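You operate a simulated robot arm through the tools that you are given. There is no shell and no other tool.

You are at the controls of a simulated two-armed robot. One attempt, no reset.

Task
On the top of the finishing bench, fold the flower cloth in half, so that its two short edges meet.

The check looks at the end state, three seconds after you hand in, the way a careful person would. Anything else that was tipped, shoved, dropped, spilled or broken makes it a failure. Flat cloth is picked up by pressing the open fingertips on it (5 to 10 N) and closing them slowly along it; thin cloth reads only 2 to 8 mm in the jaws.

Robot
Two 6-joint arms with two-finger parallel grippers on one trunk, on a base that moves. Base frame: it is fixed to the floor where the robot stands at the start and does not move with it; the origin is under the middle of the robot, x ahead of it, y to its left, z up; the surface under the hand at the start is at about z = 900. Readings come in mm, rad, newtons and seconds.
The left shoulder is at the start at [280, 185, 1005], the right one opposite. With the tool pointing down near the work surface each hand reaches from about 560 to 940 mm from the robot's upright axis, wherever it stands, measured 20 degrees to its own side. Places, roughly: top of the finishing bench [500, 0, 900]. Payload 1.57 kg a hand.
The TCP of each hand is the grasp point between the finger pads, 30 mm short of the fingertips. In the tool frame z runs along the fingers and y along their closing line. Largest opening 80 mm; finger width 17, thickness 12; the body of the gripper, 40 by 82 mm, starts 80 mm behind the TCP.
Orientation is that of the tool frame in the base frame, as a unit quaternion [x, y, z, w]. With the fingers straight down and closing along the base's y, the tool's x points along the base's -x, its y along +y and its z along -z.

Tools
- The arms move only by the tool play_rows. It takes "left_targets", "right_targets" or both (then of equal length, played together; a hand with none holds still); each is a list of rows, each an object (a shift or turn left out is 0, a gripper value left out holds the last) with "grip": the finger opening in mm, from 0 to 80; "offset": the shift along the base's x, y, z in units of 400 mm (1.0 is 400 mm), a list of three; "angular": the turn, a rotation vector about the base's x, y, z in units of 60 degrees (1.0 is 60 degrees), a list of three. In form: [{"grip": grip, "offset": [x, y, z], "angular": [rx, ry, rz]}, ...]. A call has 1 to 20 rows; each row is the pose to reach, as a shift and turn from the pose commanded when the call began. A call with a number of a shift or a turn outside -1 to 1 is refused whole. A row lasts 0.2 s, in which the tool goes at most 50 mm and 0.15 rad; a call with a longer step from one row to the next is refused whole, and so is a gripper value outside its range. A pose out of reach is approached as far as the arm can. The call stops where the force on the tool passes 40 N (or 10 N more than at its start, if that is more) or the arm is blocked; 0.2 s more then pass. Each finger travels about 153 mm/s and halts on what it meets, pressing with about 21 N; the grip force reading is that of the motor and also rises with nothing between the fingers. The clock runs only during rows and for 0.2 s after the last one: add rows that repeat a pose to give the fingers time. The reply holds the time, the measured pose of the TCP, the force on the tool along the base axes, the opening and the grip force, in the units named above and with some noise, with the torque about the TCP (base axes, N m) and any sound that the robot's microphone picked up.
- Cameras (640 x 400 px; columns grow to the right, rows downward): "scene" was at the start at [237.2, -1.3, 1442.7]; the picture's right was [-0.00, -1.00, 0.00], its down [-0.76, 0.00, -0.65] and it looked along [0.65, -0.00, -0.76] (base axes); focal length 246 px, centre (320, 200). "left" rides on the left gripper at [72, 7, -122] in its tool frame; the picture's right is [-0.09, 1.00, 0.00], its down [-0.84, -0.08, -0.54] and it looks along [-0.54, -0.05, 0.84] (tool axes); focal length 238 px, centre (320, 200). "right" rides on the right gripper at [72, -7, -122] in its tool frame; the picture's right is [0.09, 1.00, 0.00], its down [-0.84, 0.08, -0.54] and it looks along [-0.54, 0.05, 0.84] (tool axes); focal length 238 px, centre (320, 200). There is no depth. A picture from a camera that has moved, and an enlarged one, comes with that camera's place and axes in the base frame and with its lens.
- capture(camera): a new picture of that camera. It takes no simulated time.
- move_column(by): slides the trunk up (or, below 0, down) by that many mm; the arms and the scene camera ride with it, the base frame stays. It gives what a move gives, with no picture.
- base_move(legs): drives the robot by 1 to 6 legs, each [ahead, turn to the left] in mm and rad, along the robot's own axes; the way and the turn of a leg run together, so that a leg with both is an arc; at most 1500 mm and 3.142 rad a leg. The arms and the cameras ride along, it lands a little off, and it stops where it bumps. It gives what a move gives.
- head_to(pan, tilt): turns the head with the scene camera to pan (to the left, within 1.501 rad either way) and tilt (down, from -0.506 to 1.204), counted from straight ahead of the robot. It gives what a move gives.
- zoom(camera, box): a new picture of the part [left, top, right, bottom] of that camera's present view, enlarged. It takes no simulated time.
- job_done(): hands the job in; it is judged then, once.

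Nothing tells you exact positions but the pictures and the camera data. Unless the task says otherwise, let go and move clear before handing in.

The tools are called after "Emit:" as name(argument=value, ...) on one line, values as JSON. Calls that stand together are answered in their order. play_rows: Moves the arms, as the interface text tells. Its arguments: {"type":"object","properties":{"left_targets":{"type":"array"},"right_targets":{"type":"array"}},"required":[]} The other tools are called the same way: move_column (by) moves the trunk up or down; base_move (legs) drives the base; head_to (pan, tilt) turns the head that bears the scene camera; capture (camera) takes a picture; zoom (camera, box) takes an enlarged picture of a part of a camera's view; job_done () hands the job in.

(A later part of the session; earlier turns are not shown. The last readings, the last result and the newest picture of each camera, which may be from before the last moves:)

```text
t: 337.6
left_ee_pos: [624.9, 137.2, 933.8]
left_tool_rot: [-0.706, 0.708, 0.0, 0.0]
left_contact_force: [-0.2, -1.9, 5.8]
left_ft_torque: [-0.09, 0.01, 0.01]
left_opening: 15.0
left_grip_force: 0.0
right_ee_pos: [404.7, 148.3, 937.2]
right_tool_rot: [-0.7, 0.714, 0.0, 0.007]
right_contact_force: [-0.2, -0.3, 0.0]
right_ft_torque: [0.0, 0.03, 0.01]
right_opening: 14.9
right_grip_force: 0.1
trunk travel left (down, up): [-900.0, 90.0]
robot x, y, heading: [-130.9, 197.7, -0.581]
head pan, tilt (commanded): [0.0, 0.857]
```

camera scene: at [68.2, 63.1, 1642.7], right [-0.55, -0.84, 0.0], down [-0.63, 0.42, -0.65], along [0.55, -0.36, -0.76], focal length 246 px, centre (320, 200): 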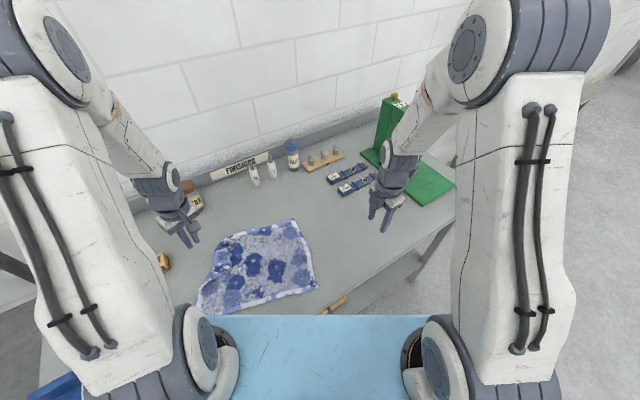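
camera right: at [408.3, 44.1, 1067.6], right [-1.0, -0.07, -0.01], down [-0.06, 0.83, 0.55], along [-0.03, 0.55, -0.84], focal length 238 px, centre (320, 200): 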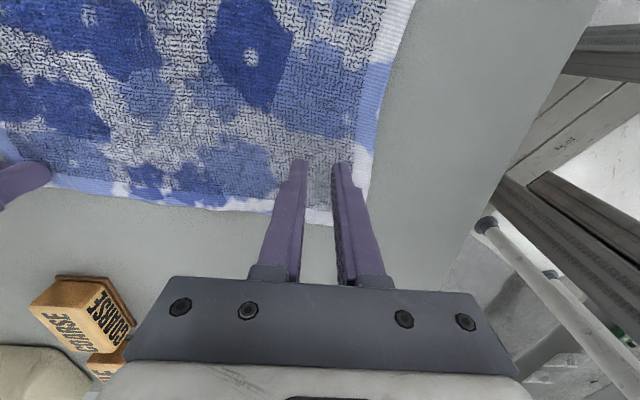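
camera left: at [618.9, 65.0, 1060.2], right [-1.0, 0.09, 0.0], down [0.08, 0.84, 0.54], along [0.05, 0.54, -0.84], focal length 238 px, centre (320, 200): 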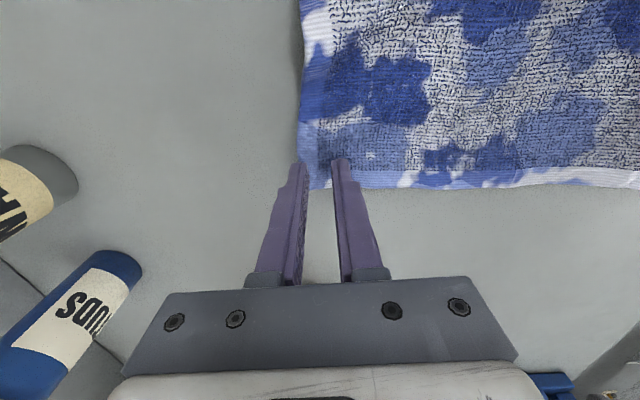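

Emit:
play_rows(right_targets=[{"offset": [0, 0, -0.004]}, {"offset": [0, 0, -0.008]}, {"offset": [0, 0, -0.008]}])

```text
t: 338.4
left_ee_pos: [625.0, 139.9, 933.6]
left_tool_rot: [-0.707, 0.708, 0.0, 0.0]
left_contact_force: [0.7, -2.9, 7.0]
left_ft_torque: [-0.03, 0.03, 0.03]
left_opening: 15.0
left_grip_force: 0.1
right_ee_pos: [405.7, 148.1, 934.5]
right_tool_rot: [-0.7, 0.715, 0.0, 0.006]
right_contact_force: [-0.5, -0.5, 0.6]
right_ft_torque: [0.0, 0.02, 0.03]
right_opening: 15.0
right_grip_force: 0.0
trunk travel left (down, up): [-900.0, 90.0]
robot x, y, heading: [-131.0, 192.3, -0.582]
head pan, tilt (commanded): [0.0, 0.857]
```

Emit:
play_rows(left_targets=[{"offset": [0, 0, 0]}, {"offset": [0, 0, 0]}, {"offset": [0.008, 0.008, 0]}, {"offset": [0.018, 0.018, 0]}, {"offset": [0.028, 0.028, 0]}, {"offset": [0.038, 0.038, 0]}, {"offset": [0.045, 0.048, 0]}], right_targets=[{"offset": [0, 0, -0.003]}, {"offset": [0, 0, -0.004]}, {"offset": [-0.012, 0.002, -0.004]}, {"offset": [-0.026, 0.004, -0.004]}, {"offset": [-0.04, 0.006, -0.004]}, {"offset": [-0.054, 0.008, -0.004]}, {"offset": [-0.065, 0.01, -0.004]}])

Emit:
capture(camera="right")

Emit:
capture(camera="left")

Emit:
zoom(camera="scene", box=[150, 190, 370, 312])

```text
t: 340.0
left_ee_pos: [641.4, 157.4, 933.3]
left_tool_rot: [0.707, -0.707, 0.0, 0.0]
left_contact_force: [-5.0, -1.2, 5.8]
left_ft_torque: [0.0, 0.21, 0.02]
left_opening: 19.6
left_grip_force: 2.1
right_ee_pos: [383.2, 149.5, 931.2]
right_tool_rot: [-0.697, 0.717, -0.001, 0.007]
right_contact_force: [10.7, 1.4, 14.9]
right_ft_torque: [0.02, -0.28, 0.01]
right_opening: 12.4
right_grip_force: 0.0
trunk travel left (down, up): [-900.0, 90.0]
robot x, y, heading: [-131.8, 196.9, -0.582]
head pan, tilt (commanded): [0.0, 0.857]
```

```text
taken
camera right: at [385.8, 76.1, 1054.1], right [-1.0, -0.06, -0.01], down [-0.06, 0.83, 0.55], along [-0.03, 0.55, -0.84], focal length 238 px, centre (320, 200)
```

right: 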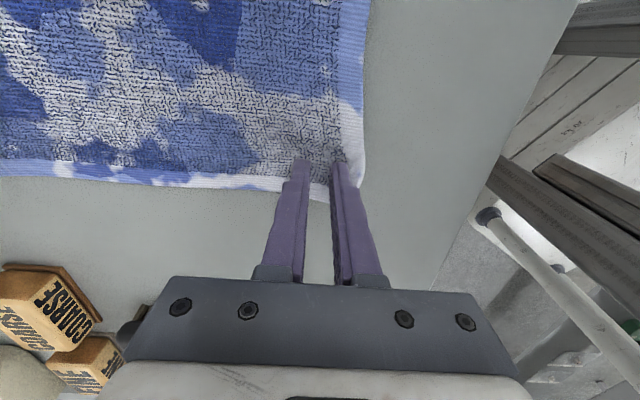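

```text
taken
camera left: at [635.9, 85.6, 1054.9], right [-1.0, 0.09, 0.0], down [0.08, 0.84, 0.54], along [0.05, 0.54, -0.84], focal length 238 px, centre (320, 200)
```

left: 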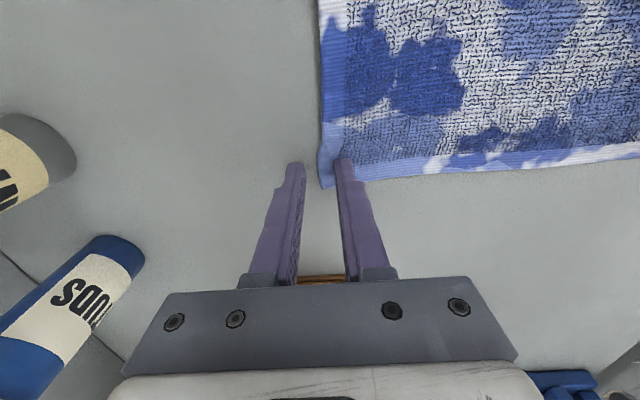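

```text
2.91 times, centred on (260, 251) of scene
camera zoom: at [67.8, 63.2, 1642.8], right [-0.55, -0.84, 0.0], down [-0.63, 0.42, -0.65], along [0.55, -0.36, -0.76], focal length 714 px, centre (494, 52)
```

zoom: 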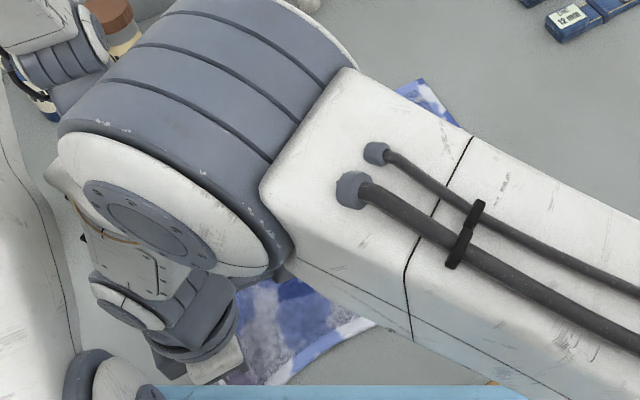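

Emit:
play_rows(right_targets=[{"offset": [0.005, 0.01, 0.001]}, {"offset": [0.008, 0.02, 0.001]}, {"offset": [0.01, 0.032, 0.001]}, {"offset": [0.01, 0.044, 0.001]}, {"offset": [0.01, 0.05, 0.001]}])

Emit:
capture(camera="right")

```text
t: 341.2
left_ee_pos: [642.4, 162.7, 932.4]
left_tool_rot: [0.711, -0.703, 0.001, 0.0]
left_contact_force: [-1.4, -1.6, 7.2]
left_ft_torque: [-0.03, 0.16, 0.02]
left_opening: 16.2
left_grip_force: 0.9
right_ee_pos: [393.4, 157.2, 933.8]
right_tool_rot: [-0.685, 0.728, -0.001, 0.006]
right_contact_force: [-0.2, -0.3, 0.9]
right_ft_torque: [0.01, -0.01, 0.01]
right_opening: 14.3
right_grip_force: 0.0
trunk travel left (down, up): [-900.0, 90.0]
robot x, y, heading: [-132.7, 195.4, -0.578]
head pan, tilt (commanded): [0.0, 0.857]
```

```text
taken
camera right: at [395.1, 83.8, 1056.1], right [-1.0, -0.03, -0.01], down [-0.03, 0.84, 0.55], along [-0.01, 0.55, -0.84], focal length 238 px, centre (320, 200)
```

right: 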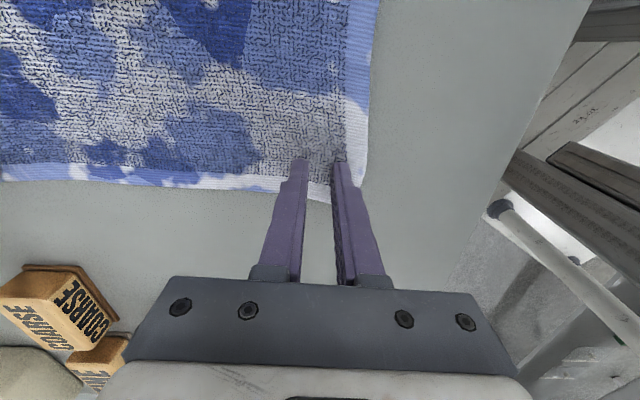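

The left edge is stretched straight: corners now near (642, 172), (364, 173), (342, −175) and (612, −181). The arms crowd each other this far left, so I'll slide the whole cloth about 28 mm right from its middle before grasping.

Emit:
play_rows(left_targets=[{"offset": [0, 0, 0.06], "grip": 40}, {"offset": [-0.04, -0.06, 0.08]}, {"offset": [-0.09, -0.14, 0.08]}, {"offset": [-0.14, -0.22, 0.08]}, {"offset": [-0.19, -0.29, 0.06]}, {"offset": [-0.2, -0.31, 0.02]}, {"offset": [-0.2, -0.31, 0.005]}, {"offset": [-0.2, -0.31, 0.0]}], right_targets=[{"offset": [0, -0.02, 0.06], "grip": 40, "angular": [0, 0, 0.03]}, {"offset": [0.02, -0.1, 0.08], "angular": [0, 0, 0.06]}, {"offset": [0.04, -0.2, 0.08], "angular": [0, 0, 0.06]}, {"offset": [0.06, -0.3, 0.08], "angular": [0, 0, 0.06]}, {"offset": [0.08, -0.4, 0.06], "angular": [0, 0, 0.06]}, {"offset": [0.09, -0.46, 0.02], "angular": [0, 0, 0.06]}, {"offset": [0.09, -0.46, 0.005], "angular": [0, 0, 0.06]}, {"offset": [0.09, -0.46, 0.0], "angular": [0, 0, 0.06]}])

```text
t: 343.0
left_ee_pos: [562.8, 35.2, 932.8]
left_tool_rot: [-0.707, 0.707, -0.001, -0.001]
left_contact_force: [-2.2, -1.9, 11.3]
left_ft_torque: [-0.09, 0.14, 0.0]
left_opening: 39.9
left_grip_force: 0.1
right_ee_pos: [418.8, -13.3, 934.5]
right_tool_rot: [0.722, -0.692, 0.001, -0.007]
right_contact_force: [-1.3, 0.6, 4.5]
right_ft_torque: [0.06, 0.12, -0.03]
right_opening: 40.5
right_grip_force: 0.0
trunk travel left (down, up): [-900.0, 90.0]
robot x, y, heading: [-126.7, 191.1, -0.589]
head pan, tilt (commanded): [0.0, 0.857]
```

Emit:
play_rows(left_targets=[{"offset": [0, -0.018, 0]}, {"offset": [0, -0.036, 0]}, {"offset": [0, -0.054, 0]}, {"offset": [0, -0.07, 0]}], right_targets=[{"offset": [0, -0.018, 0]}, {"offset": [0, -0.036, 0]}, {"offset": [0, -0.054, 0]}, {"offset": [0, -0.07, 0]}])

Emit:
play_rows(left_targets=[{"offset": [0, 0, 0.06]}, {"offset": [0, 0.02, 0.15]}, {"offset": [0, 0.08, 0.24]}, {"offset": [0, 0.16, 0.31]}, {"offset": [0, 0.25, 0.36]}, {"offset": [0, 0.35, 0.38]}, {"offset": [0, 0.45, 0.38]}, {"offset": [0, 0.55, 0.38]}], right_targets=[{"offset": [0, 0, 0.06]}, {"offset": [0, -0.03, 0.15]}, {"offset": [-0.03, -0.1, 0.23]}, {"offset": [-0.08, -0.18, 0.3]}, {"offset": [-0.13, -0.27, 0.34]}, {"offset": [-0.18, -0.36, 0.38]}, {"offset": [-0.2, -0.45, 0.4]}, {"offset": [-0.2, -0.55, 0.4]}])

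Emit:
zoom(camera="scene", box=[150, 190, 370, 312])

Emit:
capture(camera="left")

```text
t: 344.0
left_ee_pos: [562.4, 7.6, 933.3]
left_tool_rot: [-0.707, 0.707, -0.001, -0.001]
left_contact_force: [0.1, 3.7, 11.8]
left_ft_torque: [0.08, 0.04, -0.04]
left_opening: 40.0
left_grip_force: 0.0
right_ee_pos: [420.3, -38.4, 933.9]
right_tool_rot: [0.722, -0.692, 0.0, -0.005]
right_contact_force: [-0.6, 2.5, 7.7]
right_ft_torque: [0.01, 0.15, -0.02]
right_opening: 40.0
right_grip_force: 0.0
trunk travel left (down, up): [-900.0, 90.0]
robot x, y, heading: [-130.2, 197.8, -0.579]
head pan, tilt (commanded): [0.0, 0.857]
```

```text
t: 345.8
left_ee_pos: [560.0, 223.6, 1083.1]
left_tool_rot: [-0.707, 0.708, -0.001, 0.001]
left_contact_force: [0.2, -0.6, -0.7]
left_ft_torque: [0.02, -0.03, -0.01]
left_opening: 40.1
left_grip_force: 0.0
right_ee_pos: [342.0, -261.3, 1096.9]
right_tool_rot: [0.722, -0.691, -0.001, -0.007]
right_contact_force: [0.2, -0.2, -0.6]
right_ft_torque: [0.01, 0.03, 0.01]
right_opening: 40.1
right_grip_force: 0.1
trunk travel left (down, up): [-900.0, 90.0]
robot x, y, heading: [-129.1, 198.0, -0.582]
head pan, tilt (commanded): [0.0, 0.857]
```

```text
2.91 times, centred on (260, 251) of scene
camera zoom: at [68.2, 63.2, 1642.7], right [-0.55, -0.84, 0.0], down [-0.63, 0.42, -0.65], along [0.55, -0.36, -0.76], focal length 714 px, centre (494, 52)
```

zoom: 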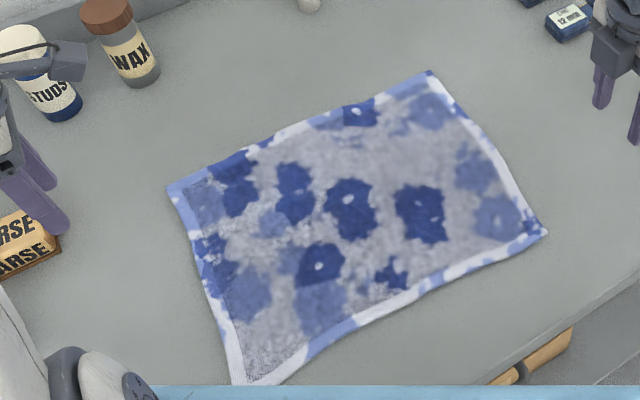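

```text
taken
camera left: at [553.8, 151.8, 1204.8], right [-1.0, 0.09, 0.0], down [0.08, 0.84, 0.54], along [0.05, 0.54, -0.84], focal length 238 px, centre (320, 200)
```

left: 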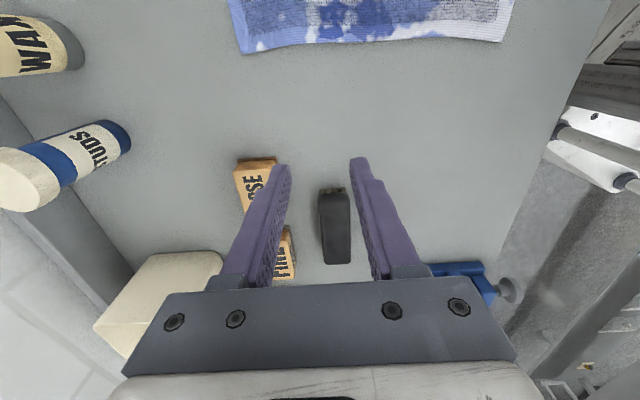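

The cloth is flat and straight: corners (640, 148), (365, 162), (347, −191) and (621, −197). Before grasping I'll turn the base right by 0.1 rad, which gives the arms more separation and the left arm more reach at the far end.

Emit:
base_move(legs=[[0, -0.1]])

Emit:
capture(camera="scene")

```text
t: 346.8
left_ee_pos: [559.9, 154.7, 1082.3]
left_tool_rot: [-0.67, 0.743, 0.0, -0.001]
left_contact_force: [0.2, 0.8, 0.2]
left_ft_torque: [0.02, 0.02, 0.0]
left_opening: 40.1
left_grip_force: 0.2
right_ee_pos: [294.3, -305.6, 1096.6]
right_tool_rot: [-0.686, 0.727, 0.0, 0.006]
right_contact_force: [-0.5, -0.4, 0.9]
right_ft_torque: [0.0, 0.0, 0.02]
right_opening: 40.2
right_grip_force: 0.0
trunk travel left (down, up): [-900.0, 90.0]
robot x, y, heading: [-126.6, 195.5, -0.686]
head pan, tilt (commanded): [0.0, 0.857]
```

```text
taken
camera scene: at [53.9, 43.6, 1642.7], right [-0.63, -0.78, 0.0], down [-0.59, 0.48, -0.65], along [0.51, -0.41, -0.76], focal length 246 px, centre (320, 200)
```

scene: 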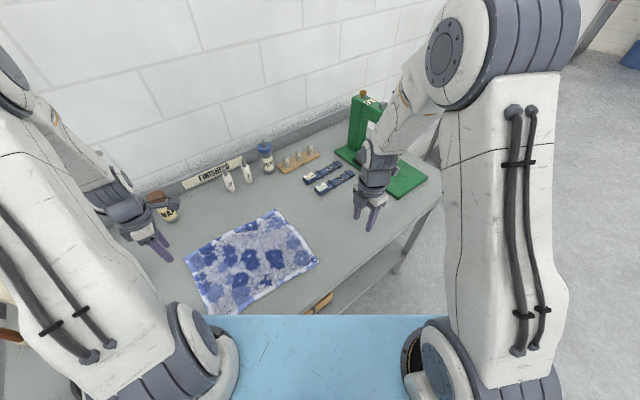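

Emit:
play_rows(right_targets=[{"offset": [0.03, 0.11, 0]}, {"offset": [0.06, 0.22, 0]}, {"offset": [0.09, 0.33, 0]}, {"offset": [0.12, 0.44, 0]}, {"offset": [0.15, 0.55, 0]}, {"offset": [0.18, 0.66, 0]}, {"offset": [0.21, 0.77, 0]}, {"offset": [0.24, 0.88, 0]}, {"offset": [0.26, 0.98, 0]}])

Emit:
play_rows(left_targets=[{"offset": [0.03, -0.01, -0.06], "angular": [0, 0, 0.05]}, {"offset": [0.06, -0.02, -0.13], "angular": [0, 0, 0.05]}, {"offset": [0.09, -0.03, -0.2], "angular": [0, 0, 0.05]}, {"offset": [0.105, -0.037, -0.26], "angular": [0, 0, 0.05]}, {"offset": [0.105, -0.037, -0.305], "angular": [0, 0, 0.05]}], right_targets=[{"offset": [0.01, 0.06, -0.06]}, {"offset": [0.012, 0.12, -0.12]}, {"offset": [0.012, 0.16, -0.2]}, {"offset": [0.012, 0.16, -0.28]}, {"offset": [0.012, 0.16, -0.34]}])

Emit:
capture(camera="left")

Emit:
capture(camera="right")

```text
t: 348.8
left_ee_pos: [559.7, 155.0, 1082.1]
left_tool_rot: [-0.67, 0.742, 0.0, -0.001]
left_contact_force: [-0.2, -0.5, 0.2]
left_ft_torque: [0.04, -0.02, 0.02]
left_opening: 40.2
left_grip_force: 0.1
right_ee_pos: [394.2, 87.3, 1096.7]
right_tool_rot: [-0.685, 0.728, 0.0, 0.005]
right_contact_force: [-0.4, -0.8, -0.7]
right_ft_torque: [-0.01, 0.01, -0.02]
right_opening: 40.0
right_grip_force: 0.1
trunk travel left (down, up): [-900.0, 90.0]
robot x, y, heading: [-130.6, 195.8, -0.685]
head pan, tilt (commanded): [0.0, 0.857]
```

```text
t: 350.0
left_ee_pos: [600.1, 139.1, 961.2]
left_tool_rot: [-0.69, 0.723, -0.001, 0.0]
left_contact_force: [-0.1, 0.0, 0.5]
left_ft_torque: [0.02, 0.02, 0.02]
left_opening: 40.0
left_grip_force: 0.1
right_ee_pos: [416.1, 135.6, 964.6]
right_tool_rot: [-0.67, 0.742, -0.002, 0.014]
right_contact_force: [0.1, -0.5, -1.0]
right_ft_torque: [0.0, -0.01, 0.0]
right_opening: 39.8
right_grip_force: 0.2
trunk travel left (down, up): [-900.0, 90.0]
robot x, y, heading: [-131.6, 196.5, -0.684]
head pan, tilt (commanded): [0.0, 0.857]
```

```text
taken
camera left: at [590.5, 67.4, 1082.0], right [-0.99, 0.14, 0.0], down [0.12, 0.83, 0.54], along [0.08, 0.54, -0.84], focal length 238 px, centre (320, 200)
```

left: 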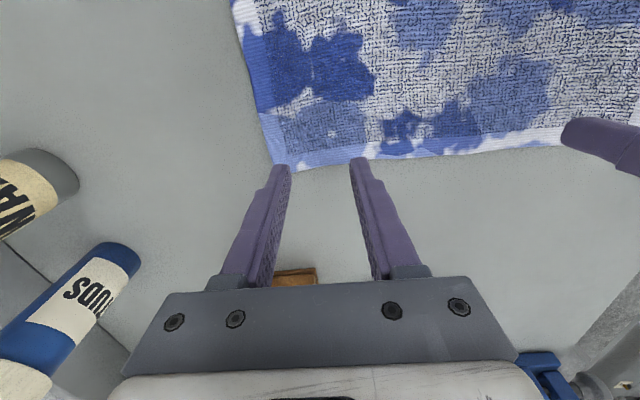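

```text
taken
camera right: at [412.6, 59.6, 1085.7], right [-1.0, 0.01, -0.02], down [-0.01, 0.83, 0.56], along [0.03, 0.56, -0.83], focal length 238 px, centre (320, 200)
```

right: 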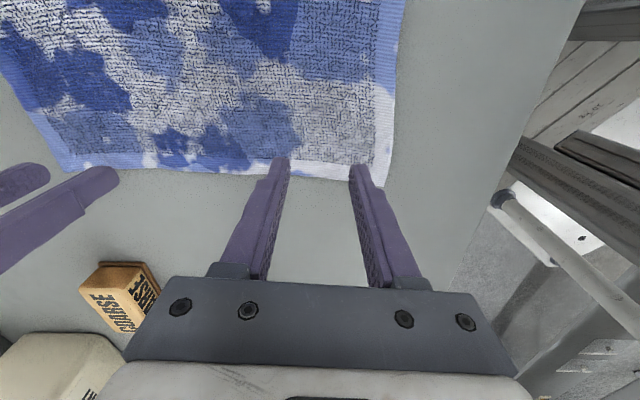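

The arms are pushing on each other here, so as at the very start I'll grip sequentially: the right hand first, with the left parked out of the way.

Emit:
play_rows(left_targets=[{"offset": [0, 0.02, 0.08]}, {"offset": [0, 0.06, 0.17]}, {"offset": [0, 0.12, 0.26]}, {"offset": [-0.02, 0.19, 0.33]}, {"offset": [-0.04, 0.27, 0.37]}, {"offset": [-0.06, 0.36, 0.38]}, {"offset": [-0.06, 0.42, 0.38]}], right_targets=[{"offset": [0, 0, 0]}, {"offset": [0, 0, 0]}, {"offset": [0, 0, 0]}, {"offset": [0, 0, 0]}, {"offset": [0, 0, 0]}, {"offset": [0, 0, 0]}, {"offset": [0, 0, 0]}])

Emit:
capture(camera="right")

```text
t: 351.6
left_ee_pos: [577.8, 308.3, 1114.8]
left_tool_rot: [-0.689, 0.725, 0.0, 0.0]
left_contact_force: [-0.8, -0.1, 0.2]
left_ft_torque: [0.0, -0.03, -0.02]
left_opening: 39.8
left_grip_force: 0.1
right_ee_pos: [400.4, 151.3, 957.0]
right_tool_rot: [-0.685, 0.728, -0.001, 0.006]
right_contact_force: [0.4, -0.1, 0.6]
right_ft_torque: [0.0, -0.01, 0.01]
right_opening: 39.9
right_grip_force: 0.0
trunk travel left (down, up): [-900.0, 90.0]
robot x, y, heading: [-131.4, 191.1, -0.684]
head pan, tilt (commanded): [0.0, 0.857]
```

```text
taken
camera right: at [400.6, 76.5, 1078.7], right [-1.0, -0.03, -0.01], down [-0.03, 0.84, 0.55], along [-0.01, 0.55, -0.84], focal length 238 px, centre (320, 200)
```

right: 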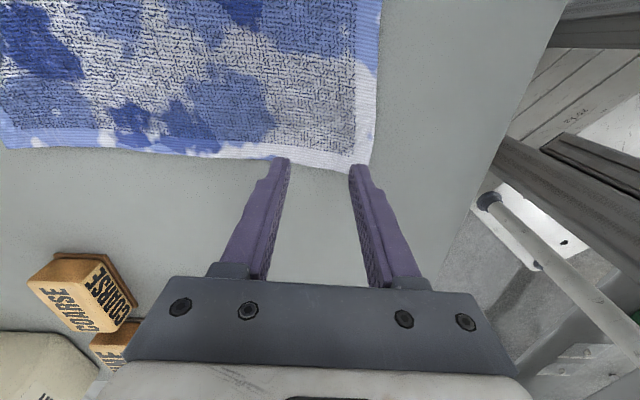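

The right hand is exactly on target now. Lowering to grip.

Emit:
play_rows(right_targets=[{"offset": [0, 0, -0.03]}, {"offset": [0, 0.002, -0.048]}, {"offset": [0, 0.002, -0.056]}, {"offset": [0, 0.002, -0.056]}])

```text
t: 352.6
left_ee_pos: [577.9, 306.9, 1114.8]
left_tool_rot: [-0.689, 0.725, 0.001, -0.001]
left_contact_force: [0.2, -0.3, 0.1]
left_ft_torque: [0.03, -0.02, 0.02]
left_opening: 39.7
left_grip_force: 0.1
right_ee_pos: [400.1, 151.4, 936.3]
right_tool_rot: [-0.686, 0.728, 0.0, 0.006]
right_contact_force: [-0.3, -0.8, -0.2]
right_ft_torque: [-0.02, 0.03, 0.01]
right_opening: 40.0
right_grip_force: 0.0
trunk travel left (down, up): [-900.0, 90.0]
robot x, y, heading: [-132.2, 194.5, -0.683]
head pan, tilt (commanded): [0.0, 0.857]
```

Emit:
play_rows(right_targets=[{"offset": [0, 0, -0.004]}, {"offset": [0, 0, -0.0065]}, {"offset": [0, 0, -0.0065]}])

```text
t: 353.4
left_ee_pos: [578.3, 307.7, 1114.0]
left_tool_rot: [-0.689, 0.725, 0.001, -0.001]
left_contact_force: [0.2, -0.1, -0.1]
left_ft_torque: [-0.01, 0.02, 0.01]
left_opening: 39.8
left_grip_force: 0.1
right_ee_pos: [401.6, 152.0, 932.6]
right_tool_rot: [-0.686, 0.728, -0.001, 0.006]
right_contact_force: [-1.0, 0.8, 4.0]
right_ft_torque: [-0.04, 0.08, 0.0]
right_opening: 39.8
right_grip_force: 0.4
trunk travel left (down, up): [-900.0, 90.0]
robot x, y, heading: [-126.6, 192.2, -0.683]
head pan, tilt (commanded): [0.0, 0.857]
```

Emit:
play_rows(right_targets=[{"grip": 38, "offset": [0, 0, -0.001]}, {"grip": 36, "offset": [0, 0, -0.001]}, {"grip": 34, "offset": [0, 0, -0.001]}, {"grip": 32, "offset": [0, 0, -0.001]}, {"grip": 30, "offset": [0, 0, -0.001]}, {"grip": 28, "offset": [0, 0, -0.001]}, {"grip": 26, "offset": [0, 0, -0.001]}, {"grip": 24, "offset": [0, 0, -0.001]}, {"grip": 22, "offset": [0, 0, -0.001]}, {"grip": 20, "offset": [0, 0, -0.001]}, {"grip": 17, "offset": [0, 0, -0.001]}, {"grip": 14, "offset": [0, 0, -0.001]}, {"grip": 11, "offset": [0, 0, -0.001]}, {"grip": 8, "offset": [0, 0, -0.001]}, {"grip": 5, "offset": [0, 0, -0.001]}, {"grip": 2, "offset": [0, 0, -0.001]}, {"grip": 0, "offset": [0, 0, -0.001]}, {"grip": 0, "offset": [0, 0, -0.001]}, {"grip": 0, "offset": [0, 0, -0.001]}])

Emit:
capture(camera="right")

```text
t: 357.4
left_ee_pos: [578.2, 307.2, 1114.2]
left_tool_rot: [-0.689, 0.725, 0.0, -0.001]
left_contact_force: [-0.3, 0.4, -0.7]
left_ft_torque: [0.01, 0.01, -0.01]
left_opening: 40.0
left_grip_force: 0.0
right_ee_pos: [401.6, 150.6, 933.0]
right_tool_rot: [-0.686, 0.728, 0.0, 0.007]
right_contact_force: [-0.2, -1.2, 2.9]
right_ft_torque: [-0.02, 0.01, 0.01]
right_opening: 4.6
right_grip_force: 20.9
trunk travel left (down, up): [-900.0, 90.0]
robot x, y, heading: [-132.5, 197.2, -0.681]
head pan, tilt (commanded): [0.0, 0.857]
```

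```text
taken
camera right: at [401.9, 77.4, 1055.3], right [-1.0, -0.03, -0.01], down [-0.03, 0.84, 0.55], along [-0.01, 0.55, -0.84], focal length 238 px, centre (320, 200)
```

right: 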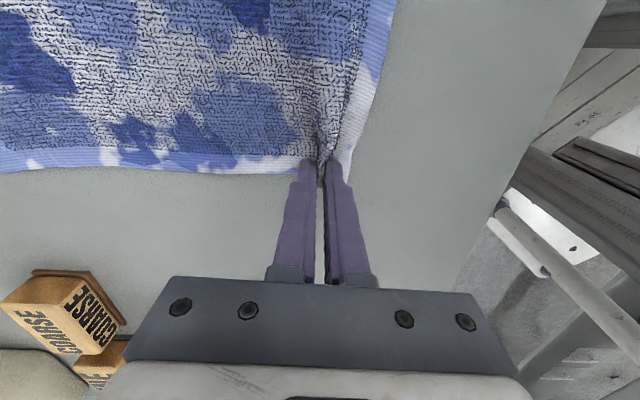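

Gripped at 4.6 mm. I'm lifting slightly and easing right to make room, and then the left hand takes its corner.

Emit:
play_rows(left_targets=[{"offset": [0.01, -0.06, 0]}, {"offset": [0.02, -0.13, -0.03]}, {"offset": [0.04, -0.2, -0.08]}, {"offset": [0.05, -0.27, -0.14]}, {"offset": [0.06, -0.34, -0.2]}, {"offset": [0.06, -0.41, -0.26]}, {"offset": [0.06, -0.425, -0.33]}, {"offset": [0.06, -0.425, -0.39]}], right_targets=[{"offset": [0.005, 0, 0.03]}, {"offset": [0.01, -0.02, 0.05]}, {"offset": [0.02, -0.05, 0.07]}, {"offset": [0.03, -0.08, 0.075]}, {"offset": [0.035, -0.11, 0.075]}, {"offset": [0.035, -0.11, 0.075]}, {"offset": [0.035, -0.11, 0.075]}, {"offset": [0.035, -0.11, 0.075]}])

Emit:
capture(camera="left")

Emit:
capture(camera="right")

```text
t: 359.2
left_ee_pos: [602.1, 133.3, 957.3]
left_tool_rot: [-0.689, 0.725, 0.0, 0.0]
left_contact_force: [0.3, -1.0, -0.2]
left_ft_torque: [-0.02, -0.01, 0.03]
left_opening: 39.9
left_grip_force: 0.0
right_ee_pos: [415.6, 108.6, 964.9]
right_tool_rot: [-0.685, 0.728, 0.0, 0.005]
right_contact_force: [-0.1, -0.3, -0.1]
right_ft_torque: [-0.02, -0.01, -0.01]
right_opening: 4.4
right_grip_force: 20.3
trunk travel left (down, up): [-900.0, 90.0]
robot x, y, heading: [-131.3, 194.0, -0.681]
head pan, tilt (commanded): [0.0, 0.857]
```

```text
taken
camera left: at [592.2, 61.6, 1079.2], right [-0.99, 0.14, 0.0], down [0.12, 0.83, 0.54], along [0.08, 0.54, -0.84], focal length 238 px, centre (320, 200)
```

left: 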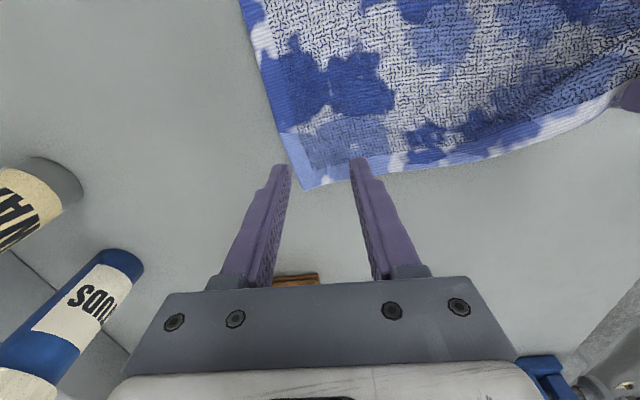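

```text
taken
camera right: at [415.3, 34.8, 1087.0], right [-1.0, -0.03, -0.01], down [-0.03, 0.84, 0.55], along [-0.01, 0.55, -0.84], focal length 238 px, centre (320, 200)
```

right: 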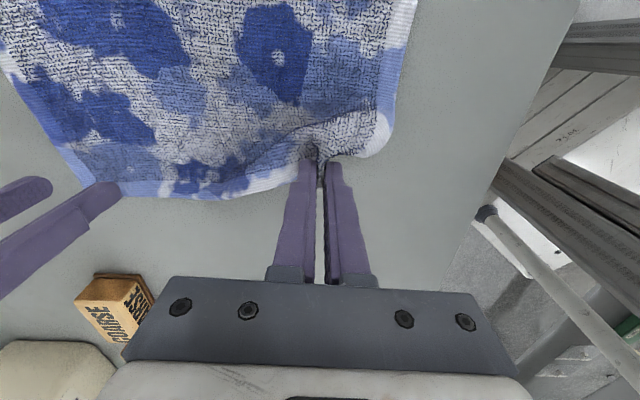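

Emit:
play_rows(left_targets=[{"offset": [-0.025, 0.018, 0], "angular": [0, 0, 0.05]}, {"offset": [-0.0475, 0.0325, -0.02], "angular": [0, 0, 0.1]}, {"offset": [-0.0475, 0.0325, -0.04], "angular": [0, 0, 0.1]}, {"offset": [-0.0475, 0.0325, -0.052], "angular": [0, 0, 0.1]}, {"offset": [-0.0475, 0.0325, -0.056], "angular": [0, 0, 0.1]}])

Emit:
zoom(camera="left", box=[230, 110, 420, 230])

```text
t: 360.4
left_ee_pos: [583.3, 149.4, 934.5]
left_tool_rot: [0.726, -0.688, 0.0, 0.0]
left_contact_force: [0.1, 0.1, 1.1]
left_ft_torque: [-0.01, 0.01, 0.0]
left_opening: 40.1
left_grip_force: 0.0
right_ee_pos: [416.0, 108.2, 965.7]
right_tool_rot: [-0.685, 0.728, -0.002, 0.006]
right_contact_force: [-0.6, -1.1, -0.3]
right_ft_torque: [0.0, -0.01, -0.03]
right_opening: 4.4
right_grip_force: 20.9
trunk travel left (down, up): [-900.0, 90.0]
robot x, y, heading: [-129.5, 196.5, -0.681]
head pan, tilt (commanded): [0.0, 0.857]
```

```text
3.33 times, centred on (325, 170) of left
camera zoom: at [581.1, 77.0, 1056.7], right [-1.0, 0.04, 0.0], down [0.03, 0.84, 0.54], along [0.02, 0.54, -0.84], focal length 794 px, centre (303, 300)
```

zoom: 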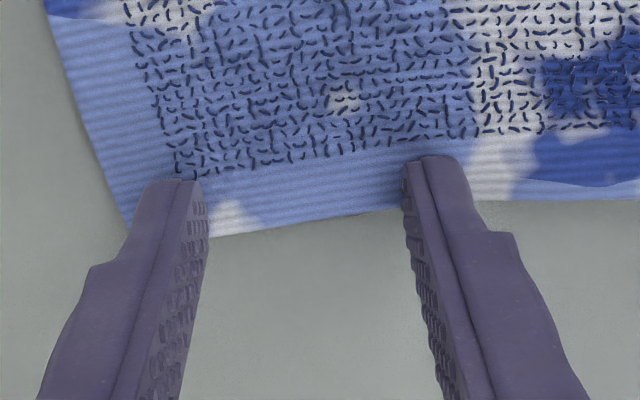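

Emit:
play_rows(left_targets=[{"offset": [0, -0.008, 0.002]}, {"offset": [0, -0.008, -0.003]}, {"offset": [0, -0.008, -0.0045]}, {"offset": [0, -0.008, -0.0045]}])

```text
t: 361.4
left_ee_pos: [583.1, 147.4, 933.8]
left_tool_rot: [0.726, -0.688, 0.0, 0.0]
left_contact_force: [-0.2, -0.8, 7.1]
left_ft_torque: [-0.05, -0.02, 0.0]
left_opening: 39.9
left_grip_force: 0.1
right_ee_pos: [413.8, 108.9, 966.4]
right_tool_rot: [-0.686, 0.728, 0.0, 0.006]
right_contact_force: [0.2, 0.6, -0.2]
right_ft_torque: [0.01, -0.01, 0.03]
right_opening: 4.6
right_grip_force: 21.4
trunk travel left (down, up): [-900.0, 90.0]
robot x, y, heading: [-129.6, 201.3, -0.683]
head pan, tilt (commanded): [0.0, 0.857]
```

Emit:
play_rows(left_targets=[{"grip": 38}, {"grip": 36}, {"grip": 34}, {"grip": 32}, {"grip": 30}, {"grip": 28}, {"grip": 26}, {"grip": 24}, {"grip": 22}, {"grip": 20}, {"grip": 17}, {"grip": 14}, {"grip": 11}, {"grip": 8}, {"grip": 5}, {"grip": 2}, {"grip": 0}, {"grip": 0}, {"grip": 0}])

Emit:
capture(camera="left")

```text
t: 365.4
left_ee_pos: [582.3, 147.9, 932.1]
left_tool_rot: [0.726, -0.688, -0.001, 0.001]
left_contact_force: [-3.6, -1.5, 8.3]
left_ft_torque: [-0.06, 0.09, -0.02]
left_opening: 3.6
left_grip_force: 21.0
right_ee_pos: [415.2, 108.9, 965.4]
right_tool_rot: [-0.686, 0.728, 0.0, 0.006]
right_contact_force: [2.9, 0.4, 0.7]
right_ft_torque: [0.01, -0.08, 0.02]
right_opening: 4.4
right_grip_force: 21.2
trunk travel left (down, up): [-900.0, 90.0]
robot x, y, heading: [-129.8, 193.8, -0.683]
head pan, tilt (commanded): [0.0, 0.857]
```

```text
taken
camera left: at [580.3, 74.2, 1054.9], right [-1.0, 0.04, 0.0], down [0.03, 0.84, 0.54], along [0.02, 0.54, -0.84], focal length 238 px, centre (320, 200)
```

left: 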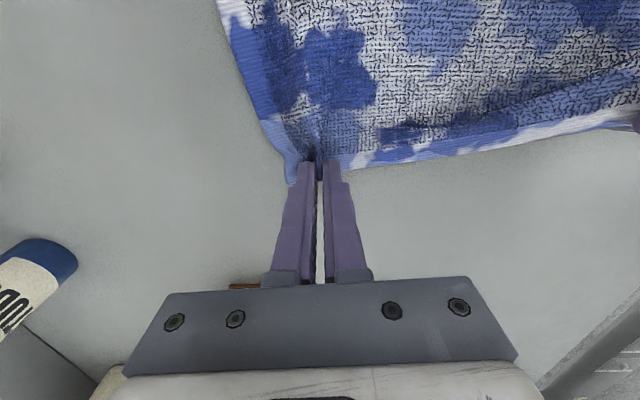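

Both corners are held (3.6 and 4.4 mm). Folding over with progressive tilt, as in the good run.

Emit:
play_rows(left_targets=[{"offset": [0, -0.0075, 0.0325]}, {"offset": [0, -0.0125, 0.075]}, {"offset": [0, -0.025, 0.12]}, {"offset": [0, -0.045, 0.165]}, {"offset": [0, -0.0725, 0.21]}, {"offset": [-0.002, -0.1075, 0.2525]}, {"offset": [-0.004, -0.1475, 0.29]}, {"offset": [-0.006, -0.1925, 0.32]}, {"offset": [-0.008, -0.2425, 0.345], "angular": [0.0625, 0, 0]}, {"offset": [-0.01, -0.295, 0.3625], "angular": [0.125, 0, 0]}, {"offset": [-0.012, -0.3475, 0.37], "angular": [0.1875, 0, 0]}, {"offset": [-0.014, -0.4, 0.37], "angular": [0.25, 0, 0]}, {"offset": [-0.015, -0.4525, 0.3625], "angular": [0.3125, 0, 0]}, {"offset": [-0.015, -0.5025, 0.3475], "angular": [0.375, 0, 0]}, {"offset": [-0.015, -0.55, 0.325], "angular": [0.4375, 0, 0]}, {"offset": [-0.015, -0.59, 0.2975], "angular": [0.5, 0, 0]}, {"offset": [-0.015, -0.6225, 0.265], "angular": [0.5625, 0, 0]}, {"offset": [-0.015, -0.645, 0.2275], "angular": [0.625, 0, 0]}, {"offset": [-0.015, -0.66, 0.1875], "angular": [0.6875, 0, 0]}, {"offset": [-0.015, -0.6675, 0.15], "angular": [0.75, 0, 0]}], right_targets=[{"offset": [0, 0, 0.0075]}, {"offset": [0, 0, 0.0225]}, {"offset": [0, -0.0025, 0.0475]}, {"offset": [0, -0.0075, 0.085]}, {"offset": [-0.005, -0.015, 0.1275]}, {"offset": [-0.01, -0.03, 0.17]}, {"offset": [-0.02, -0.0575, 0.2075]}, {"offset": [-0.03, -0.095, 0.2375]}, {"offset": [-0.035, -0.145, 0.2625], "angular": [0.08, 0, 0]}, {"offset": [-0.04, -0.1975, 0.28], "angular": [0.16, 0, 0]}, {"offset": [-0.045, -0.25, 0.2875], "angular": [0.24, 0, 0]}, {"offset": [-0.05, -0.3025, 0.2875], "angular": [0.32, 0, 0]}, {"offset": [-0.055, -0.355, 0.28], "angular": [0.4, 0, 0]}, {"offset": [-0.0575, -0.405, 0.265], "angular": [0.48, 0, 0]}, {"offset": [-0.0575, -0.4525, 0.2425], "angular": [0.56, 0, 0]}, {"offset": [-0.0575, -0.4925, 0.215], "angular": [0.64, 0, 0]}, {"offset": [-0.0575, -0.525, 0.1825], "angular": [0.72, 0, 0]}, {"offset": [-0.0575, -0.5475, 0.145], "angular": [0.8, 0, 0]}, {"offset": [-0.0575, -0.5625, 0.105], "angular": [0.88, 0, 0]}, {"offset": [-0.0575, -0.57, 0.0675], "angular": [0.96, 0, 0]}])

Emit:
capture(camera="left")

Emit:
capture(camera="right")

Emit:
zoom(camera="scene", box=[180, 190, 360, 312])

```text
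t: 369.6
left_ee_pos: [575.1, -118.9, 991.3]
left_tool_rot: [0.671, -0.635, -0.264, -0.278]
left_contact_force: [-8.6, -0.1, 2.1]
left_ft_torque: [-0.02, 0.17, 0.15]
left_opening: 3.7
left_grip_force: 20.6
right_ee_pos: [393.2, -121.5, 991.6]
right_tool_rot: [-0.598, 0.637, 0.35, 0.336]
right_contact_force: [7.1, -0.4, -0.1]
right_ft_torque: [-0.02, -0.21, -0.23]
right_opening: 4.7
right_grip_force: 21.1
trunk travel left (down, up): [-900.0, 90.0]
robot x, y, heading: [-129.1, 193.9, -0.686]
head pan, tilt (commanded): [0.0, 0.857]
```

```text
taken
camera left: at [573.0, -258.2, 1026.4], right [-1.0, 0.03, 0.03], down [0.03, 0.21, 0.98], along [0.02, 0.98, -0.21], focal length 238 px, centre (320, 200)
```

left: 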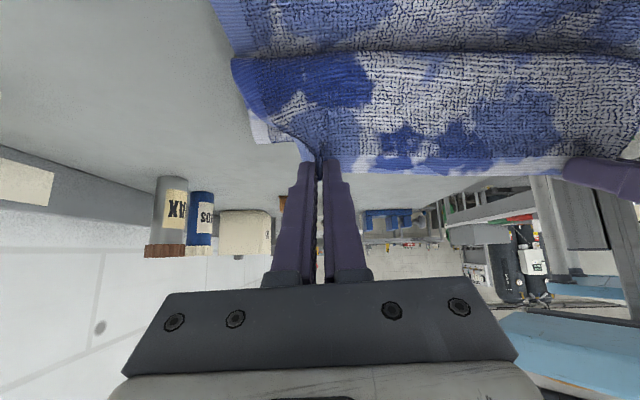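

```text
taken
camera right: at [394.2, -263.9, 994.2], right [-1.0, -0.01, -0.03], down [-0.03, -0.02, 1.0], along [-0.01, 1.0, 0.02], focal length 238 px, centre (320, 200)
```

right: 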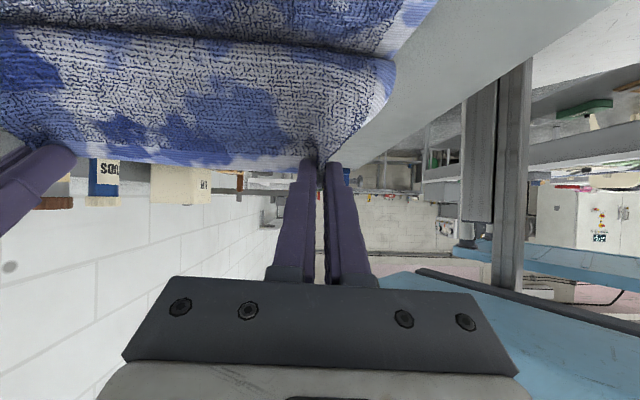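

```text
3.28 times, centred on (270, 251) of scene
camera zoom: at [53.8, 43.6, 1642.8], right [-0.63, -0.78, 0.0], down [-0.59, 0.48, -0.65], along [0.51, -0.41, -0.76], focal length 805 px, centre (484, 33)
```

zoom: 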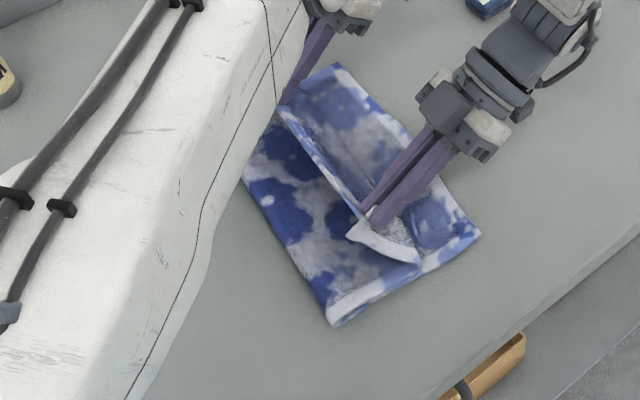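

The near crease is right (y≈−23), but the far end was pulled too far (about −42, where −23 is wanted), and the hands are a bit too far apart. I'll go back and repeat with the left hand ending less far out.

Emit:
play_rows(left_targets=[{"offset": [-0.005, 0.0075, 0.0375], "angular": [-0.0625, 0, 0]}, {"offset": [-0.01, 0.0225, 0.0775], "angular": [-0.125, 0, 0]}, {"offset": [-0.01, 0.045, 0.115], "angular": [-0.1875, 0, 0]}, {"offset": [-0.01, 0.0775, 0.1475], "angular": [-0.25, 0, 0]}, {"offset": [-0.01, 0.1175, 0.175], "angular": [-0.3125, 0, 0]}, {"offset": [-0.01, 0.165, 0.1975], "angular": [-0.375, 0, 0]}, {"offset": [-0.01, 0.215, 0.2125], "angular": [-0.4375, 0, 0]}, {"offset": [-0.01, 0.2675, 0.22], "angular": [-0.5, 0, 0]}, {"offset": [-0.01, 0.32, 0.22], "angular": [-0.5625, 0, 0]}, {"offset": [-0.01, 0.3725, 0.2125], "angular": [-0.625, 0, 0]}, {"offset": [-0.01, 0.425, 0.195], "angular": [-0.6875, 0, 0]}, {"offset": [-0.01, 0.475, 0.17], "angular": [-0.75, 0, 0]}, {"offset": [-0.01, 0.52, 0.14], "angular": [-0.75, 0, 0]}, {"offset": [-0.01, 0.56, 0.1025], "angular": [-0.75, 0, 0]}, {"offset": [-0.01, 0.595, 0.06], "angular": [-0.75, 0, 0]}, {"offset": [-0.01, 0.6, 0.03], "angular": [-0.75, 0, 0]}, {"offset": [-0.01, 0.6, 0.03], "angular": [-0.75, 0, 0]}], right_targets=[{"offset": [0.005, 0.0075, 0.0375], "angular": [-0.08, 0, 0]}, {"offset": [0.01, 0.0225, 0.0775], "angular": [-0.16, 0, 0]}, {"offset": [0.01, 0.045, 0.115], "angular": [-0.24, 0, 0]}, {"offset": [0.01, 0.0775, 0.1475], "angular": [-0.32, 0, 0]}, {"offset": [0.01, 0.1175, 0.175], "angular": [-0.4, 0, 0]}, {"offset": [0.01, 0.165, 0.1975], "angular": [-0.48, 0, 0]}, {"offset": [0.01, 0.215, 0.2125], "angular": [-0.56, 0, 0]}, {"offset": [0.01, 0.2675, 0.22], "angular": [-0.64, 0, 0]}, {"offset": [0.01, 0.32, 0.22], "angular": [-0.72, 0, 0]}, {"offset": [0.01, 0.3725, 0.2125], "angular": [-0.8, 0, 0]}, {"offset": [0.01, 0.425, 0.195], "angular": [-0.88, 0, 0]}, {"offset": [0.01, 0.475, 0.17], "angular": [-0.96, 0, 0]}, {"offset": [0.01, 0.515, 0.14], "angular": [-0.96, 0, 0]}, {"offset": [0.01, 0.545, 0.1025], "angular": [-0.96, 0, 0]}, {"offset": [0.01, 0.565, 0.06], "angular": [-0.96, 0, 0]}, {"offset": [0.01, 0.57, 0.03], "angular": [-0.96, 0, 0]}, {"offset": [0.01, 0.57, 0.03], "angular": [-0.96, 0, 0]}])

Emit:
zoom(camera="scene", box=[160, 190, 360, 312])

```text
t: 373.2
left_ee_pos: [574.6, 120.5, 1003.9]
left_tool_rot: [0.726, -0.687, 0.0, 0.001]
left_contact_force: [-2.4, -1.0, 0.4]
left_ft_torque: [0.0, 0.08, 0.04]
left_opening: 3.2
left_grip_force: 21.0
right_ee_pos: [399.1, 106.8, 1001.1]
right_tool_rot: [-0.686, 0.727, 0.0, 0.006]
right_contact_force: [2.7, 0.1, 0.1]
right_ft_torque: [0.04, -0.04, 0.02]
right_opening: 4.8
right_grip_force: 21.0
trunk travel left (down, up): [-900.0, 90.0]
robot x, y, heading: [-130.9, 197.0, -0.684]
head pan, tilt (commanded): [0.0, 0.857]
```

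```text
3.20 times, centred on (260, 251) of scene
camera zoom: at [54.0, 43.7, 1642.7], right [-0.63, -0.78, 0.0], down [-0.59, 0.48, -0.65], along [0.51, -0.41, -0.76], focal length 786 px, centre (512, 37)
```

zoom: 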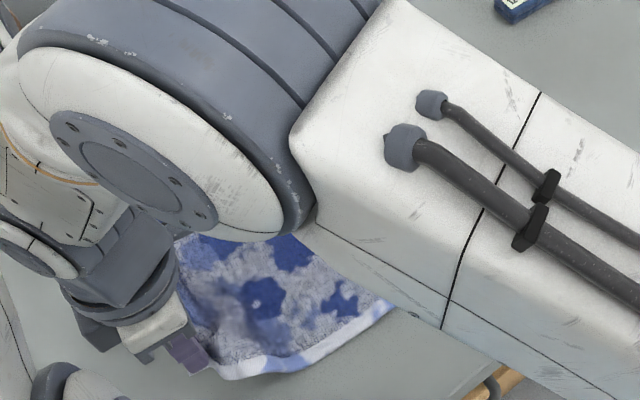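

Emit:
play_rows(left_targets=[{"offset": [0, -0.009, 0.03]}, {"offset": [0, -0.031, 0.065]}, {"offset": [0, -0.076, 0.11]}, {"offset": [0, -0.124, 0.14]}, {"offset": [0, -0.174, 0.165], "angular": [0.08, 0, 0]}, {"offset": [0, -0.226, 0.1825], "angular": [0.16, 0, 0]}, {"offset": [0, -0.279, 0.19], "angular": [0.24, 0, 0]}, {"offset": [0, -0.331, 0.19], "angular": [0.32, 0, 0]}, {"offset": [0, -0.384, 0.1825], "angular": [0.4, 0, 0]}, {"offset": [0, -0.431, 0.1675], "angular": [0.48, 0, 0]}, {"offset": [0, -0.474, 0.145], "angular": [0.56, 0, 0]}, {"offset": [0, -0.511, 0.1175], "angular": [0.64, 0, 0]}, {"offset": [0, -0.539, 0.085], "angular": [0.72, 0, 0]}, {"offset": [0, -0.561, 0.0475], "angular": [0.8, 0, 0]}, {"offset": [0, -0.576, 0.0075], "angular": [0.88, 0, 0]}, {"offset": [0, -0.586, -0.03], "angular": [0.96, 0, 0]}, {"offset": [0, -0.586, -0.03], "angular": [0.96, 0, 0]}], right_targets=[{"offset": [0, -0.0075, 0.0375]}, {"offset": [0, -0.0225, 0.0725]}, {"offset": [0, -0.0575, 0.1175]}, {"offset": [-0.002, -0.09, 0.1475]}, {"offset": [-0.004, -0.14, 0.1725], "angular": [0.08, 0, 0]}, {"offset": [-0.005, -0.1925, 0.19], "angular": [0.16, 0, 0]}, {"offset": [-0.005, -0.245, 0.1975], "angular": [0.24, 0, 0]}, {"offset": [-0.005, -0.2975, 0.1975], "angular": [0.32, 0, 0]}, {"offset": [-0.005, -0.35, 0.19], "angular": [0.4, 0, 0]}, {"offset": [-0.005, -0.3975, 0.175], "angular": [0.48, 0, 0]}, {"offset": [-0.005, -0.44, 0.1525], "angular": [0.56, 0, 0]}, {"offset": [-0.005, -0.4775, 0.125], "angular": [0.64, 0, 0]}, {"offset": [-0.005, -0.505, 0.0925], "angular": [0.72, 0, 0]}, {"offset": [-0.005, -0.52, 0.055], "angular": [0.8, 0, 0]}, {"offset": [-0.005, -0.53, 0.015], "angular": [0.88, 0, 0]}, {"offset": [-0.005, -0.535, -0.0225], "angular": [0.96, 0, 0]}, {"offset": [-0.005, -0.535, -0.0225], "angular": [0.96, 0, 0]}])

Emit:
zoom(camera="scene", box=[180, 190, 360, 312])

Emit:
capture(camera="left")

Emit:
capture(camera="scene")

```text
t: 376.8
left_ee_pos: [572.8, -113.1, 991.7]
left_tool_rot: [0.636, -0.602, -0.333, -0.35]
left_contact_force: [-2.2, 0.1, -0.2]
left_ft_torque: [0.03, 0.08, 0.08]
left_opening: 3.4
left_grip_force: 21.2
right_ee_pos: [396.2, -108.2, 995.0]
right_tool_rot: [-0.598, 0.638, 0.351, 0.335]
right_contact_force: [3.3, -0.3, 0.3]
right_ft_torque: [0.0, -0.09, -0.08]
right_opening: 4.6
right_grip_force: 20.9
trunk travel left (down, up): [-900.0, 90.0]
robot x, y, heading: [-131.7, 194.6, -0.686]
head pan, tilt (commanded): [0.0, 0.857]
```

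```text
3.28 times, centred on (270, 251) of scene
camera zoom: at [54.3, 43.2, 1642.6], right [-0.63, -0.78, 0.0], down [-0.59, 0.48, -0.65], along [0.51, -0.41, -0.76], focal length 805 px, centre (484, 33)
```

zoom: 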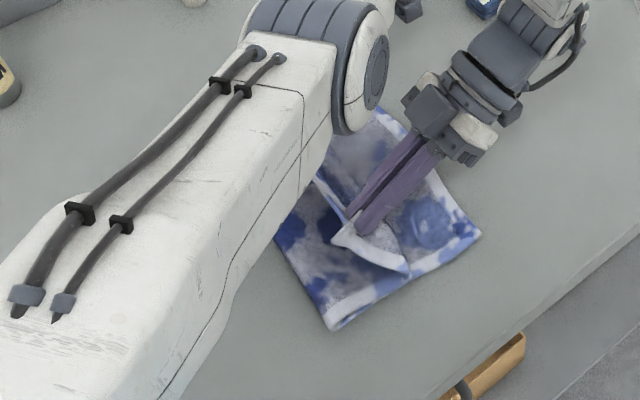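

```text
taken
camera left: at [570.8, -256.0, 996.0], right [-1.0, 0.02, 0.03], down [0.03, -0.01, 1.0], along [0.02, 1.0, 0.01], focal length 238 px, centre (320, 200)
```

left: 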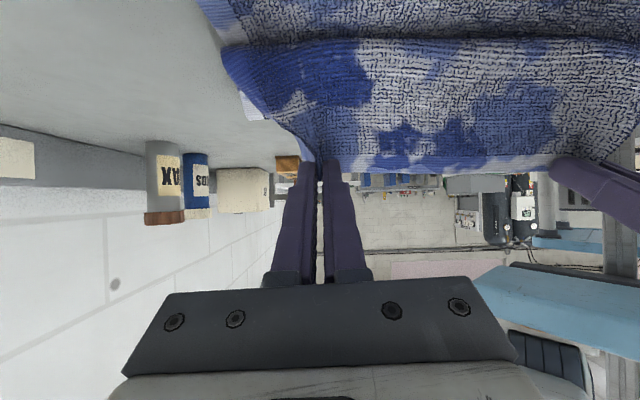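

```text
taken
camera scene: at [54.3, 43.2, 1642.6], right [-0.63, -0.78, 0.0], down [-0.59, 0.48, -0.65], along [0.51, -0.41, -0.76], focal length 246 px, centre (320, 200)
```

scene: 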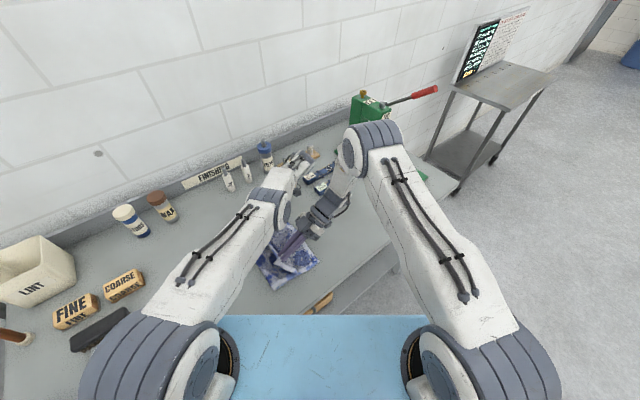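

Emit:
play_rows(left_targets=[{"offset": [0, 0.01, 0.0375], "angular": [-0.08, 0, 0]}, {"offset": [0, 0.025, 0.0775], "angular": [-0.16, 0, 0]}, {"offset": [0, 0.047, 0.115], "angular": [-0.24, 0, 0]}, {"offset": [0, 0.075, 0.1475], "angular": [-0.32, 0, 0]}, {"offset": [0, 0.112, 0.175], "angular": [-0.4, 0, 0]}, {"offset": [0, 0.155, 0.1975], "angular": [-0.48, 0, 0]}, {"offset": [0, 0.202, 0.2125], "angular": [-0.56, 0, 0]}, {"offset": [0, 0.255, 0.22], "angular": [-0.64, 0, 0]}, {"offset": [0, 0.307, 0.22], "angular": [-0.72, 0, 0]}, {"offset": [0, 0.36, 0.2125], "angular": [-0.8, 0, 0]}, {"offset": [0, 0.412, 0.195], "angular": [-0.88, 0, 0]}, {"offset": [0, 0.46, 0.17], "angular": [-0.96, 0, 0]}, {"offset": [0, 0.5, 0.14], "angular": [-0.96, 0, 0]}, {"offset": [0, 0.53, 0.1], "angular": [-0.96, 0, 0]}, {"offset": [0, 0.545, 0.06], "angular": [-0.96, 0, 0]}, {"offset": [0, 0.545, 0.06], "angular": [-0.96, 0, 0]}], right_targets=[{"offset": [0, 0.005, 0.0375], "angular": [-0.08, 0, 0]}, {"offset": [0, 0.015, 0.0775], "angular": [-0.16, 0, 0]}, {"offset": [0, 0.03, 0.115], "angular": [-0.24, 0, 0]}, {"offset": [0, 0.0575, 0.1475], "angular": [-0.32, 0, 0]}, {"offset": [0, 0.095, 0.175], "angular": [-0.4, 0, 0]}, {"offset": [0, 0.1375, 0.1975], "angular": [-0.48, 0, 0]}, {"offset": [0, 0.185, 0.2125], "angular": [-0.56, 0, 0]}, {"offset": [0, 0.2375, 0.22], "angular": [-0.64, 0, 0]}, {"offset": [0, 0.29, 0.22], "angular": [-0.72, 0, 0]}, {"offset": [0, 0.3425, 0.2125], "angular": [-0.8, 0, 0]}, {"offset": [0, 0.395, 0.195], "angular": [-0.88, 0, 0]}, {"offset": [0, 0.445, 0.17], "angular": [-0.96, 0, 0]}, {"offset": [0, 0.48, 0.14], "angular": [-0.96, 0, 0]}, {"offset": [0, 0.505, 0.1], "angular": [-0.96, 0, 0]}, {"offset": [0, 0.52, 0.06], "angular": [-0.96, 0, 0]}, {"offset": [0, 0.52, 0.06], "angular": [-0.96, 0, 0]}])

```text
t: 380.2
left_ee_pos: [575.2, 106.0, 1018.8]
left_tool_rot: [0.726, -0.688, -0.001, 0.001]
left_contact_force: [-3.7, -0.4, -0.4]
left_ft_torque: [0.02, 0.17, -0.02]
left_opening: 3.4
left_grip_force: 21.1
right_ee_pos: [397.8, 102.3, 1017.1]
right_tool_rot: [-0.686, 0.728, 0.0, 0.006]
right_contact_force: [3.0, 0.0, -0.5]
right_ft_torque: [-0.01, -0.1, 0.03]
right_opening: 4.6
right_grip_force: 20.6
trunk travel left (down, up): [-900.0, 90.0]
robot x, y, heading: [-132.3, 193.5, -0.679]
head pan, tilt (commanded): [0.0, 0.857]
```

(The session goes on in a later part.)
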